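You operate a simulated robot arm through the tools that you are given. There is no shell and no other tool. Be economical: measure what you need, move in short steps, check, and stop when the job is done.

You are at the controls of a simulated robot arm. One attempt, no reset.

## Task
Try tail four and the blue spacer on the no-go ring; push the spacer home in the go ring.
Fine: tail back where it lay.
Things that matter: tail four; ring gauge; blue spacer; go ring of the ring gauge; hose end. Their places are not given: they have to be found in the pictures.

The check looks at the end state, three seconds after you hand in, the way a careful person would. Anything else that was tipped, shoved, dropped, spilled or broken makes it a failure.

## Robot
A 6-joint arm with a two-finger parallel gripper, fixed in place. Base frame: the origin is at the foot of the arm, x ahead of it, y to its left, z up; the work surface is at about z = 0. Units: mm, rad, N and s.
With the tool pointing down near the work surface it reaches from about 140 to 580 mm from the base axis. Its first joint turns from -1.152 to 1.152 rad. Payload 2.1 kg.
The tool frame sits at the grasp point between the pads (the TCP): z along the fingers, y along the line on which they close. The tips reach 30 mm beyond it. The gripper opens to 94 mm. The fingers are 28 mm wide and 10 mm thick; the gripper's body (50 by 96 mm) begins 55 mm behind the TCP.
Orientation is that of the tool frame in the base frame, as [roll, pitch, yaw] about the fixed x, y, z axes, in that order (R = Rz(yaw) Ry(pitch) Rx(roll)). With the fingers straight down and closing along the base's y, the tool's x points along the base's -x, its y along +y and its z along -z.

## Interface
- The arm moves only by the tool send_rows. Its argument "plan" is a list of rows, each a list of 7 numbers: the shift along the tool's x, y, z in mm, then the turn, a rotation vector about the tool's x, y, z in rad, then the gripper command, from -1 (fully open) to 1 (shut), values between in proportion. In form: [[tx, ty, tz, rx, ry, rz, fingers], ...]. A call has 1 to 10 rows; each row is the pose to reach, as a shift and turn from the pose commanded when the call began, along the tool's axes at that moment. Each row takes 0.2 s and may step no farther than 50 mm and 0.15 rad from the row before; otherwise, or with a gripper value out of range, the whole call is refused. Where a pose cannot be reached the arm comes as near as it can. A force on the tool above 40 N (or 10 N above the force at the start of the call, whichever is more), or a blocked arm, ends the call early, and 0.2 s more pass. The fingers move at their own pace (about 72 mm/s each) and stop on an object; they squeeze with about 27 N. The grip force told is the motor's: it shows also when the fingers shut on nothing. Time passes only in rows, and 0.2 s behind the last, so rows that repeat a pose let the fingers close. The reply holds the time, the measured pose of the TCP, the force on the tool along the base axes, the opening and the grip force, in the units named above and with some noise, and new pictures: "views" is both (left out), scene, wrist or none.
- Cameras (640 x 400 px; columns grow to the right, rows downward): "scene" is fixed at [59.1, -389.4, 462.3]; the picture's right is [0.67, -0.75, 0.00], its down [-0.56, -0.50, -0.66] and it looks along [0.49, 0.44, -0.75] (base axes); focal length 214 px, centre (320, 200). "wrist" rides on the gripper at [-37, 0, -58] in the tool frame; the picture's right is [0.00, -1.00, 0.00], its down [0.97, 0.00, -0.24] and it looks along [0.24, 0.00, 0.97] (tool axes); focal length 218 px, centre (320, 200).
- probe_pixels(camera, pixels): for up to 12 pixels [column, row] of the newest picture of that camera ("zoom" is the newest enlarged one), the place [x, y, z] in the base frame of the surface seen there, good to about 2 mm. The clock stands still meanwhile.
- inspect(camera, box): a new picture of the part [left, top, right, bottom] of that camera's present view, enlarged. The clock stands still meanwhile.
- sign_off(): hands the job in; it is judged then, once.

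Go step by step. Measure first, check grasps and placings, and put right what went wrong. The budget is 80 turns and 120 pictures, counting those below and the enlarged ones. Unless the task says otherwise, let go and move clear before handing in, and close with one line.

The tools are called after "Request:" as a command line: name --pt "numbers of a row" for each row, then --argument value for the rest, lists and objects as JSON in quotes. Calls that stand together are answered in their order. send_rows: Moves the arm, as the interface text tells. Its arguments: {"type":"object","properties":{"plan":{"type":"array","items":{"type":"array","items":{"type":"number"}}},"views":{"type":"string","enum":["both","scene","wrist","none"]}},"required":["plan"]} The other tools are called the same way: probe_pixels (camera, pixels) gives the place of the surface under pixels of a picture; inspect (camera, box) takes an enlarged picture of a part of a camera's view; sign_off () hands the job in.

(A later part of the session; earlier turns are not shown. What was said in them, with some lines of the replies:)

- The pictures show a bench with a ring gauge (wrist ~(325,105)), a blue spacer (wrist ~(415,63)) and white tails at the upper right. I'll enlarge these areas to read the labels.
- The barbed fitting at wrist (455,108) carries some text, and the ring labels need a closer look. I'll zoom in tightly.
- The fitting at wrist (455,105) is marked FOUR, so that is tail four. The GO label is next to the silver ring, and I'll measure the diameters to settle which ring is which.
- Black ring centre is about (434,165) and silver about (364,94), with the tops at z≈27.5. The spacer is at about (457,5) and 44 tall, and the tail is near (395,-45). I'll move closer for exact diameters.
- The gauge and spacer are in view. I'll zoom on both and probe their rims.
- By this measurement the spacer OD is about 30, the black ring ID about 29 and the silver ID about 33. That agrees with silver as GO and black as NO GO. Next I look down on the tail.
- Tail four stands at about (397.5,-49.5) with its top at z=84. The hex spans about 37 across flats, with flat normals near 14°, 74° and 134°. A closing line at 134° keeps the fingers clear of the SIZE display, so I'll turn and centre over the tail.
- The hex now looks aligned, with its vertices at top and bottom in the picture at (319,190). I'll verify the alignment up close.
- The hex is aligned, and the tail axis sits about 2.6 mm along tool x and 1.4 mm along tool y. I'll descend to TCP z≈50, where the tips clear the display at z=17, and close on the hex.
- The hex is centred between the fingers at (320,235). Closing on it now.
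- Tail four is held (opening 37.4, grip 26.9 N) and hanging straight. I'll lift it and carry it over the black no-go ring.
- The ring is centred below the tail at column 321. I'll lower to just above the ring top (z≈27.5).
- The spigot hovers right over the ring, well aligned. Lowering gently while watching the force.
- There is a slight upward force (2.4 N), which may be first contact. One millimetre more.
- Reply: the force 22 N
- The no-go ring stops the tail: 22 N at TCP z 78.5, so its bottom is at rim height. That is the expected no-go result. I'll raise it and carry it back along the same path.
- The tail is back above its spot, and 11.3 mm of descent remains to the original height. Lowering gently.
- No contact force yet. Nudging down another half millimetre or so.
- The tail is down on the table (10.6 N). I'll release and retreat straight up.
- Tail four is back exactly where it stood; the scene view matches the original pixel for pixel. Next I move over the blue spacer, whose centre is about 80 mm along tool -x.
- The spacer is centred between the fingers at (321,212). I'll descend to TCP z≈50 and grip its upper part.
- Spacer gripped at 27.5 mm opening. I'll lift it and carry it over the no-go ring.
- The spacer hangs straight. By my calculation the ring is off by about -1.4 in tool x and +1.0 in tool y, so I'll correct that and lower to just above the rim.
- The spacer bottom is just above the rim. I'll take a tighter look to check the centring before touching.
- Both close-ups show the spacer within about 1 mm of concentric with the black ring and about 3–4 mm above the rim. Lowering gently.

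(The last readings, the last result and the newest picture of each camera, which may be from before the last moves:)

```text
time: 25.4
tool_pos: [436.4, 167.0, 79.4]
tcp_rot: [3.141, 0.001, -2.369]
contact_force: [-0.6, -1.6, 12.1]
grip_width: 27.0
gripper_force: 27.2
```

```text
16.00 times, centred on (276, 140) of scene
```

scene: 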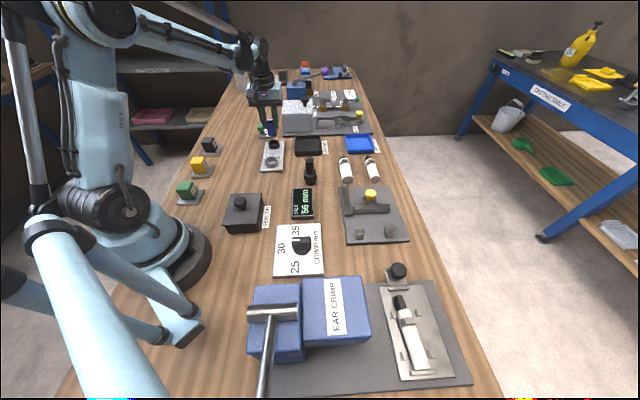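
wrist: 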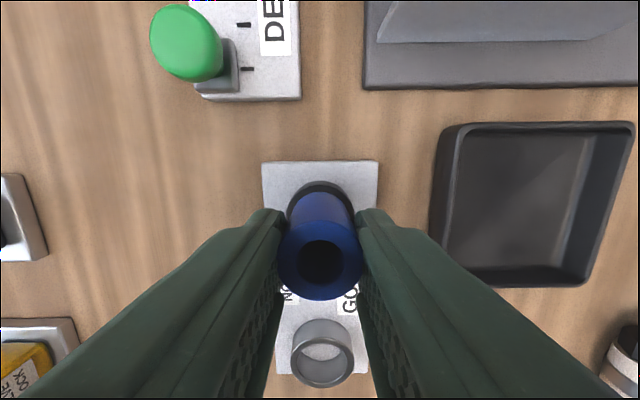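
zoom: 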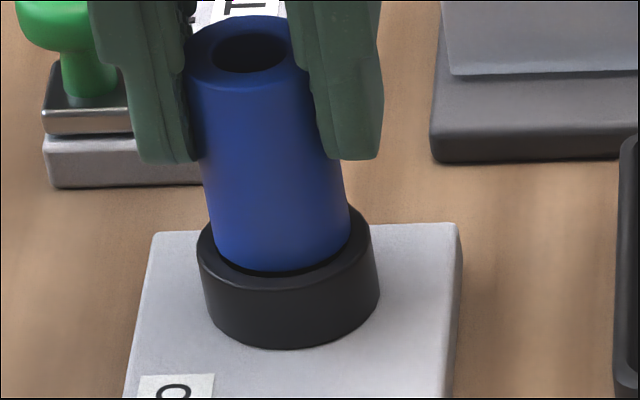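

The spacer rests on the no-go rim at 12 N and does not enter, but the dark crescent at (285,272) suggests it's a little too far back. I'll re-centre slightly for a fair try.

Request:
send_rows --pt "0 0 -1.2 0 0 0 1" --pt "0.9 0 -1.2 0 0 0 1" --pt "0.9 0 0 0 0 0 1" --pt "0.9 0 0.3 0 0 0 1" --pt "0.9 0 0.3 0 0 0 1" --views "none"

Request:
inspect --camera "scene" --box '[260, 128, 292, 152]'

Request:
inspect --camera "wrist" --box '[280, 170, 360, 220]'

```text
time: 26.6
tool_pos: [435.3, 167.4, 79.7]
tcp_rot: [3.141, 0.0, -2.367]
contact_force: [-2.2, -0.8, 20.9]
grip_width: 26.7
gripper_force: 27.3
```

```text
16.00 times, centred on (276, 140) of scene
```

zoom: 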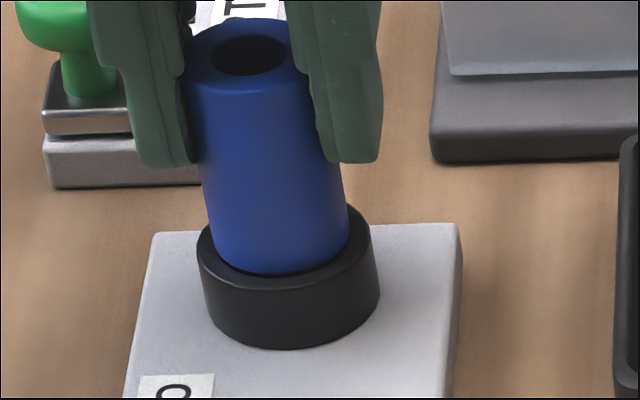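

```text
8.00 times, centred on (320, 195) of wrist
```

zoom: 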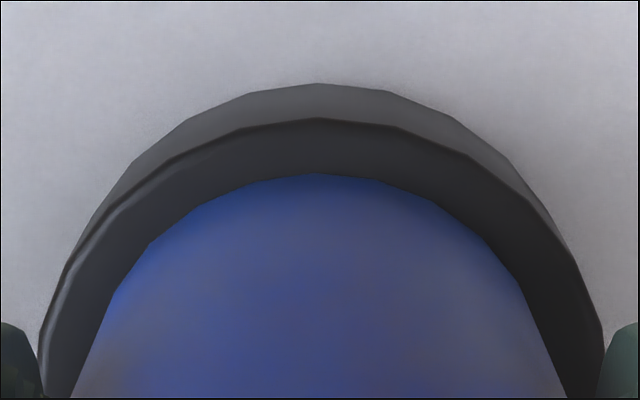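

Concentric and still stopped at 20.9 N, so the spacer is rejected by the no-go ring. Next I lift it and carry it to the silver go ring, about 100 mm along tool +x.

Request:
send_rows --pt "0 0 -15 0 0 0 1" --pt "0 0 -30 0 0 0 1" --pt "35 0 -30 0 0 0 1" --pt "70 0 -30 0 0 0 1" --pt "98.5 0 -30 0 0 0 1" --pt "98.5 0 -30 0 0 0 1" --views "wrist"

Request:
inspect --camera "wrist" --box '[240, 140, 400, 240]'

Request:
inspect --camera "scene" --box '[250, 120, 298, 180]'

```text
time: 28.0
tool_pos: [365.4, 96.7, 108.7]
tcp_rot: [3.14, 0.0, -2.367]
contact_force: [0.3, -0.4, -0.2]
grip_width: 27.0
gripper_force: 26.9
```

wrist: 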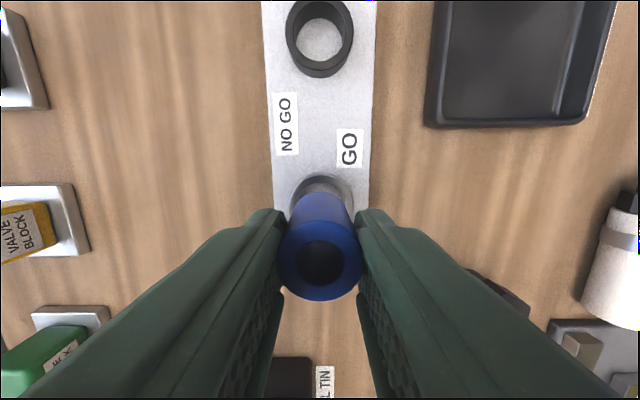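

```text
4.00 times, centred on (320, 190) of wrist
```

zoom: 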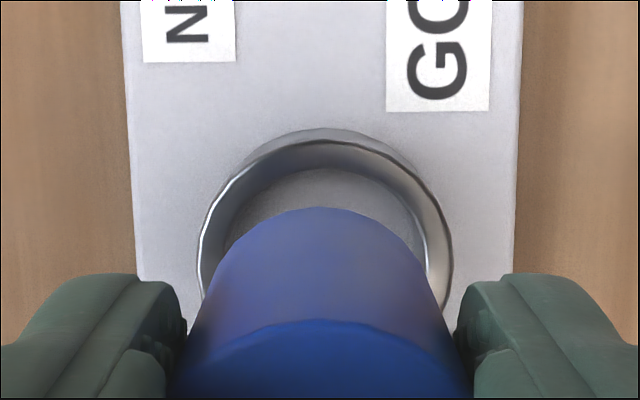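

```text
6.67 times, centred on (274, 150) of scene
```

zoom: 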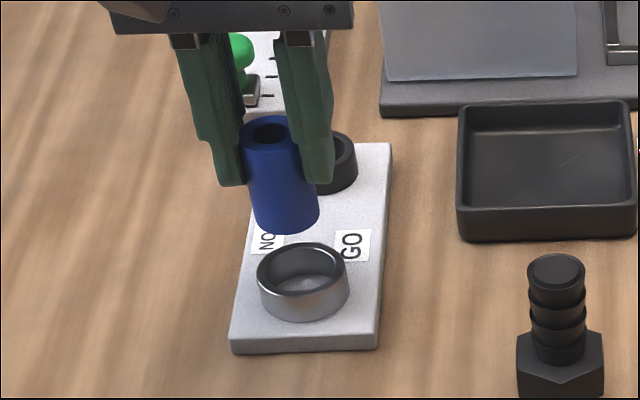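

The go ring appears about 1 mm toward +x and 0.8 mm toward -y of the spacer. I'll correct and lower to just above the rim.

Request:
send_rows --pt "1.3 -0.8 10 0 0 0 1" --pt "1.3 -0.8 22 0 0 0 1" --pt "1.3 -0.8 26.5 0 0 0 1" --pt "1.3 -0.8 26.5 0 0 0 1" --views "none"

Request:
inspect --camera "wrist" --box '[270, 165, 370, 230]'

Request:
inspect --camera "scene" --box '[256, 142, 288, 172]'

```text
time: 29.0
tool_pos: [366.3, 96.5, 82.1]
tcp_rot: [-3.142, 0.0, -2.368]
contact_force: [0.9, 0.0, -0.2]
grip_width: 26.8
gripper_force: 26.6
```

```text
6.15 times, centred on (320, 198) of wrist
```

zoom: 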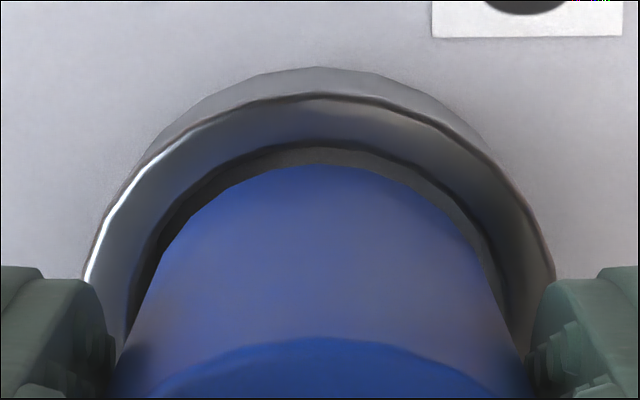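

```text
13.33 times, centred on (272, 157) of scene
```

zoom: 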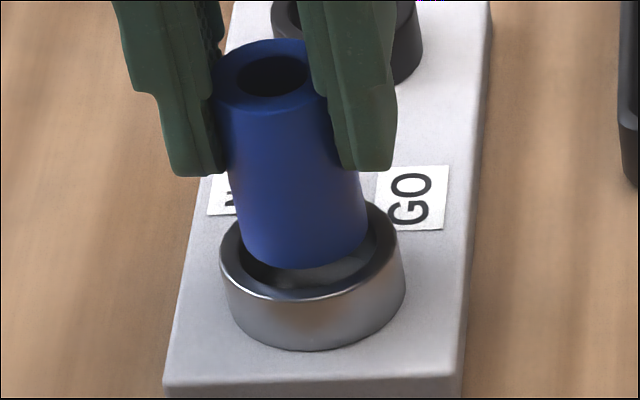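

Spacer and go ring look nearly concentric, with the scene view suggesting a small shift toward tool -y. I'll shift 0.5 mm and lower slowly into the ring.

Request:
send_rows --pt "0 -0.5 1.5 0 0 0 1" --pt "0 -0.5 3 0 0 0 1" --pt "0 -0.5 4 0 0 0 1" --pt "0 -0.5 5 0 0 0 1" --pt "0 -0.5 5 0 0 0 1" --views "none"

Request:
inspect --camera "scene" --box '[256, 142, 288, 172]'

Request:
inspect --camera "wrist" --box '[270, 165, 370, 230]'

```text
time: 30.2
tool_pos: [364.8, 96.3, 77.1]
tcp_rot: [-3.141, 0.0, -2.369]
contact_force: [0.5, 0.2, -0.5]
grip_width: 27.2
gripper_force: 27.3
```

```text
13.33 times, centred on (272, 157) of scene
```

zoom: 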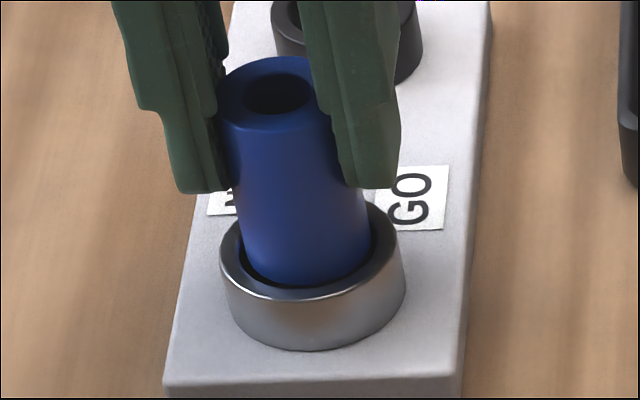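

```text
6.15 times, centred on (320, 198) of wrist
```

zoom: 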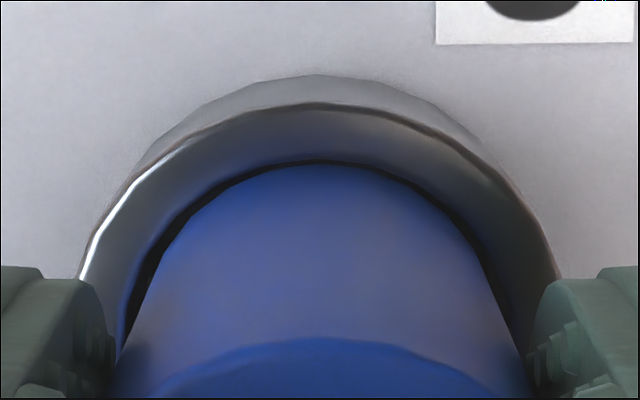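

The spacer has reached the rim mouth with no force and small gaps all round, slightly tight on the far side. I'll nudge +0.4 in x and continue down.

Request:
send_rows --pt "0.4 0.2 0 0 0 0 1" --pt "0.4 0.2 1 0 0 0 1" --pt "0.4 0.2 2 0 0 0 1" --pt "0.4 0.2 3 0 0 0 1" --pt "0.4 0.2 4 0 0 0 1" --pt "0.4 0.2 4 0 0 0 1" --views "none"

Request:
inspect --camera "scene" --box '[256, 142, 288, 172]'

Request:
inspect --camera "wrist" --box '[270, 165, 370, 230]'

```text
time: 31.6
tool_pos: [365.2, 97.2, 72.0]
tcp_rot: [-3.141, 0.0, -2.37]
contact_force: [0.3, 0.4, -0.6]
grip_width: 27.0
gripper_force: 26.6
```

```text
13.33 times, centred on (272, 157) of scene
```

zoom: 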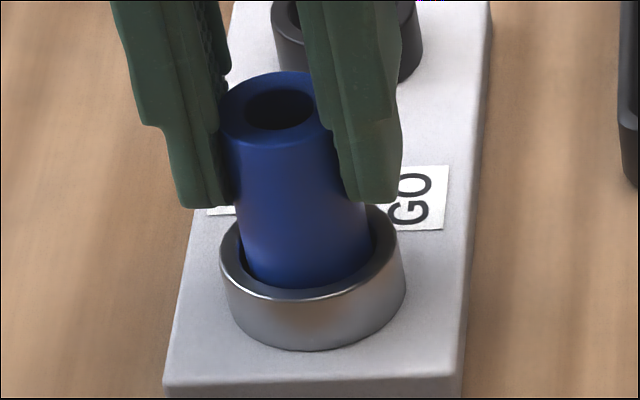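

```text
6.15 times, centred on (320, 198) of wrist
```

zoom: 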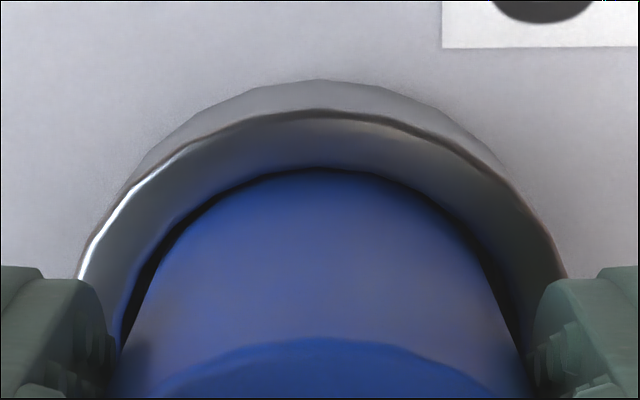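

It has entered the go ring about 4 mm with no force. Continuing down toward the seat, TCP ≈ 62.

Request:
send_rows --pt "0 0 2 0 0 0 1" --pt "0 0 4 0 0 0 1" --pt "0 0 6 0 0 0 1" --pt "0 0 8 0 0 0 1" --pt "0 0 9 0 0 0 1" --pt "0 0 9.5 0 0 0 1" --pt "0 0 9.5 0 0 0 1" --views "none"

Request:
inspect --camera "scene" --box '[256, 142, 288, 172]'

```text
time: 33.2
tool_pos: [365.2, 95.7, 63.7]
tcp_rot: [3.141, 0.0, -2.368]
contact_force: [0.5, -0.6, 0.3]
grip_width: 27.0
gripper_force: 26.8
```

```text
13.33 times, centred on (272, 157) of scene
```

zoom: 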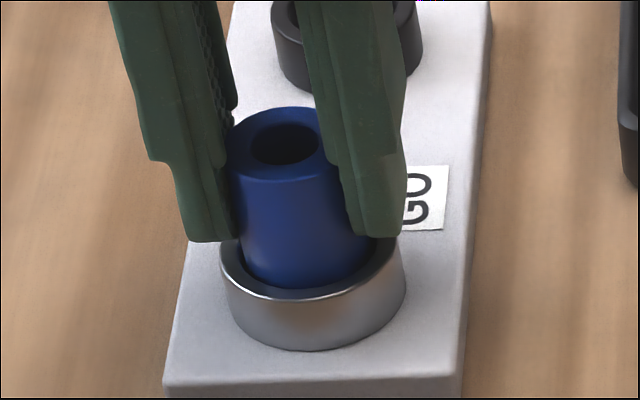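

No contact yet and the fingers still clear the rim. Lowering the last millimetres gently.

Request:
send_rows --pt "0 0 0.7 0 0 0 1" --pt "0 0 1.4 0 0 0 1" --pt "0 0 2.1 0 0 0 1" --pt "0 0 2.1 0 0 0 1" --views "none"

```text
time: 34.2
tool_pos: [365.0, 95.7, 61.7]
tcp_rot: [-3.14, -0.001, -2.368]
contact_force: [0.8, 1.1, 25.5]
grip_width: 27.0
gripper_force: 27.2
```

Contact at 25.5 N and TCP z 61.7, which matches the spacer bottoming on the plate. Checking it visually.

Request:
inspect --camera "scene" --box '[256, 142, 288, 172]'

Request:
inspect --camera "wrist" --box '[240, 160, 400, 300]'

```text
13.33 times, centred on (272, 157) of scene
```

zoom: 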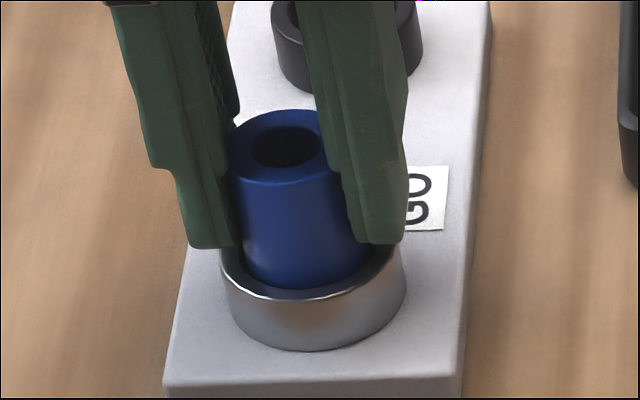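

```text
2.86 times, centred on (320, 230) of wrist
```

zoom: 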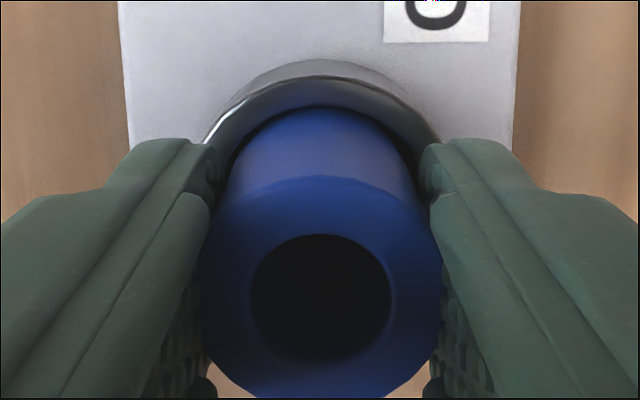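

Release, rise straight up and measure the spacer's top height (55 expected if seated).

Request:
send_rows --pt "0 0 -0.8 0 0 0 1" --pt "0 0 -0.8 0 0 0 -0.2" --pt "0 0 -0.8 0 0 0 -0.2" --pt "0 0 -0.8 0 0 0 -0.2" --pt "0 0 -30 0 0 0 -0.2" --pt "0 0 -60 0 0 0 -0.2" --pt "0 0 -60 0 0 0 -0.2" --views "both"

Request:
inspect --camera "scene" --box '[256, 142, 288, 172]'

Request:
inspect --camera "wrist" --box '[270, 160, 370, 260]'

Request:
probe_pixels --camera "wrist" --pixels '[[302, 215], [338, 215], [320, 200], [320, 238], [320, 195]]'

```text
time: 35.8
tool_pos: [364.1, 95.2, 120.1]
tcp_rot: [3.141, -0.001, -2.368]
contact_force: [1.0, -0.7, 0.4]
grip_width: 56.2
gripper_force: 0.0
```

scene: 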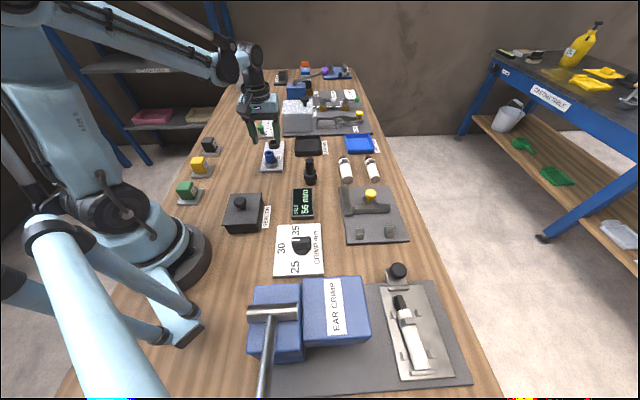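
wrist: 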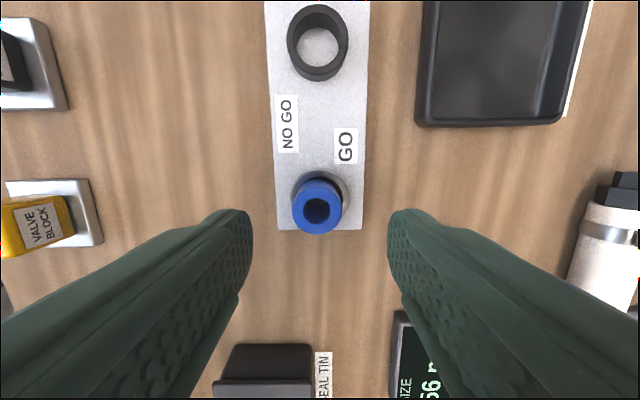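

```text
13.33 times, centred on (272, 157) of scene
```

zoom: 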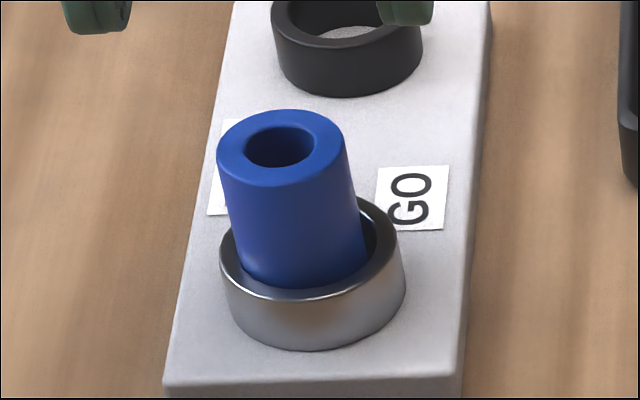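

```text
4.00 times, centred on (320, 210) of wrist
```

zoom: 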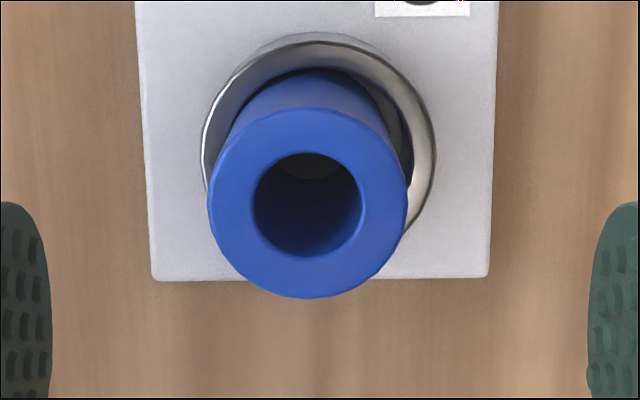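

```text
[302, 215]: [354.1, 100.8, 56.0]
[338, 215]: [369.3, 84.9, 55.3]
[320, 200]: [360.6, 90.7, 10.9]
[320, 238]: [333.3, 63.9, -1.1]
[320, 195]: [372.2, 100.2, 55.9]
```

The spacer stands upright and free in the go ring. Its top is at z≈55.5, which is the plate at 11 plus the 44.3 height. To make sure it's home, I'll close the fingers and press gently on its top.

Request:
send_rows --pt "0 1.7 0 0 0 0 1" --pt "0 1.7 0 0 0 0 1" --pt "0 1.7 10 0 0 0 1" --pt "0 1.7 22 0 0 0 1" --pt "0 1.7 29 0 0 0 1" --pt "0 1.7 31.5 0 0 0 1" --pt "0 1.7 31.5 0 0 0 1" --views "none"

Request:
inspect --camera "scene" --box '[252, 130, 292, 172]'

```text
time: 37.4
tool_pos: [364.2, 97.3, 89.2]
tcp_rot: [-3.14, -0.003, -2.368]
contact_force: [-0.1, 0.3, -0.2]
grip_width: 0.0
gripper_force: 27.2
```

```text
9.52 times, centred on (272, 151) of scene
```

zoom: 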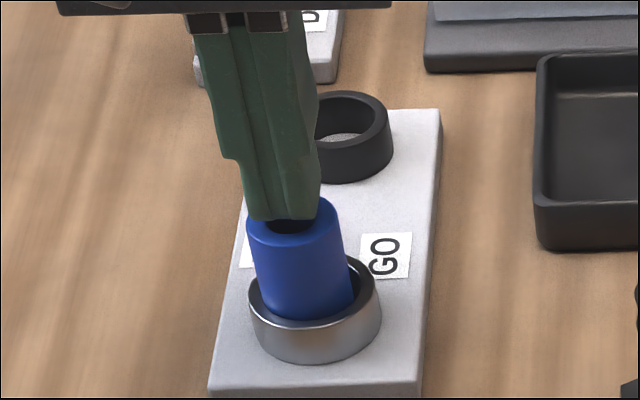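

Request:
send_rows --pt "0 0 1.2 0 0 0 1" --pt "0 0 2.2 0 0 0 1" --pt "0 0 3 0 0 0 1" --pt "0 0 3 0 0 0 1" --views "none"

```text
time: 38.4
tool_pos: [363.6, 96.6, 88.2]
tcp_rot: [3.14, 0.001, -2.369]
contact_force: [-0.2, 0.1, -0.3]
grip_width: 0.1
gripper_force: 27.3
```

Request:
send_rows --pt "0 0 0.6 0 0 0 1" --pt "0 0 1.2 0 0 0 1" --pt "0 0 1.2 0 0 0 1" --views "none"

```text
time: 39.2
tool_pos: [362.8, 97.7, 86.1]
tcp_rot: [3.14, 0.0, -2.369]
contact_force: [-2.0, -0.7, 25.0]
grip_width: 0.0
gripper_force: 27.5
```

Firm contact at 25 N with the tips at about z 56, so the spacer doesn't sink further and is home. Retreating and doing the final check.

Request:
send_rows --pt "0 0 -20 0 0 0 1" --pt "0 0 -60 0 0 0 1" --pt "0 0 -100 0 0 0 1" --pt "30 0 -130 0 0 0 0" --pt "30 0 -130 0 0 0 -0.5" --views "both"

Request:
inspect --camera "scene" --box '[240, 120, 340, 200]'

Request:
inspect --camera "scene" --box '[256, 142, 288, 172]'

Request:
inspect --camera "scene" --box '[230, 55, 390, 155]'

```text
time: 40.4
tool_pos: [341.1, 74.7, 216.8]
tcp_rot: [-3.141, 0.0, -2.37]
contact_force: [-0.8, 0.5, -0.1]
grip_width: 70.4
gripper_force: 0.2
```

scene: 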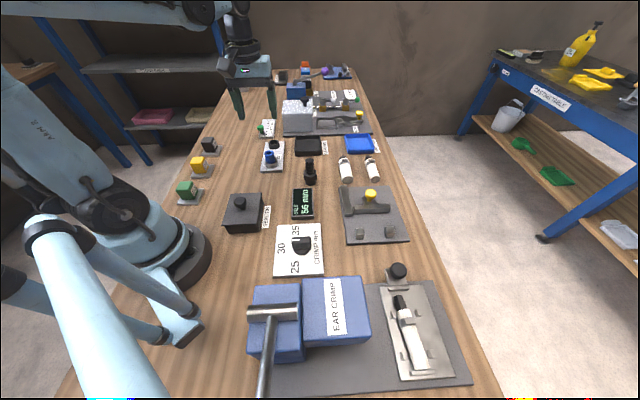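
wrist: 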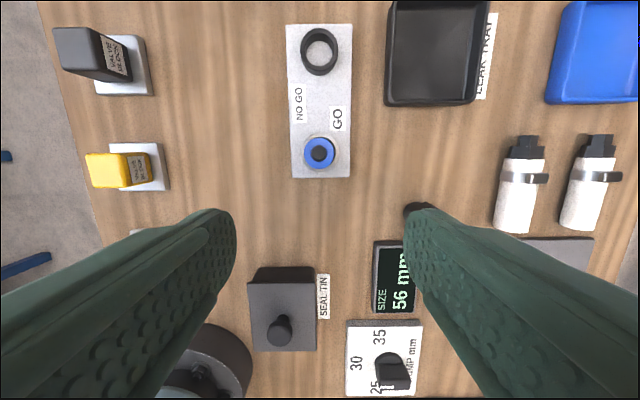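

```text
5.00 times, centred on (290, 160) of scene
```

zoom: 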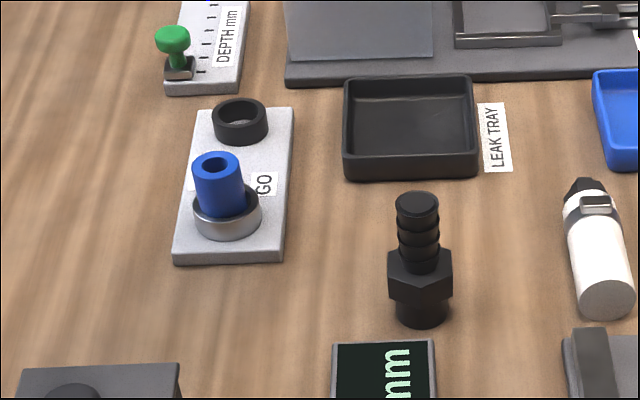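

```text
13.33 times, centred on (272, 157) of scene
```

zoom: 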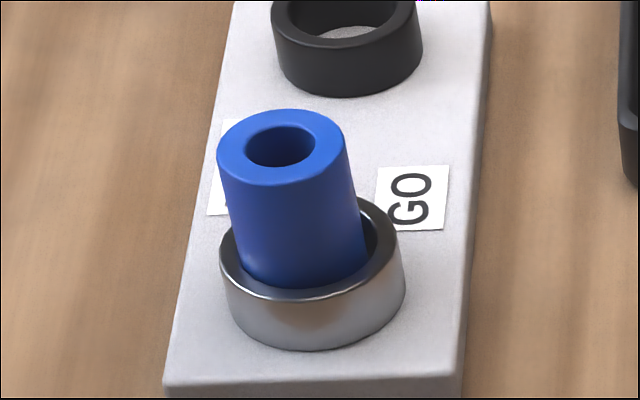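

```text
4.00 times, centred on (310, 105) of scene
```

zoom: 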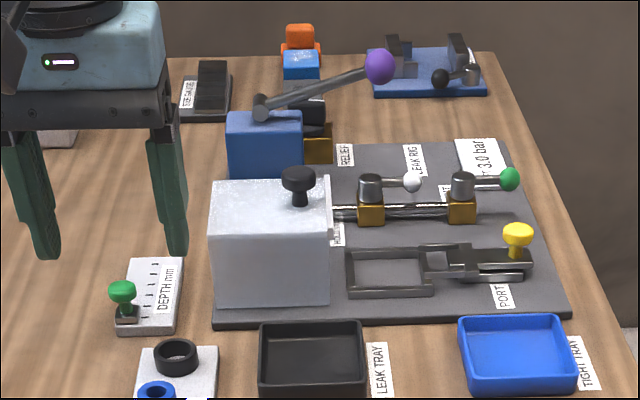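

The spacer sits home in the silver go ring, the tail stands at its original place, and everything else matches the opening picture. Handing in.

Request:
sign_off

```text
The job is handed in.
```

The no-go ring rejected both tail four (tried spigot end down, not the barbed hose end) and the blue spacer; the spacer is pushed home in the silver go ring, and tail four is back where it stood.
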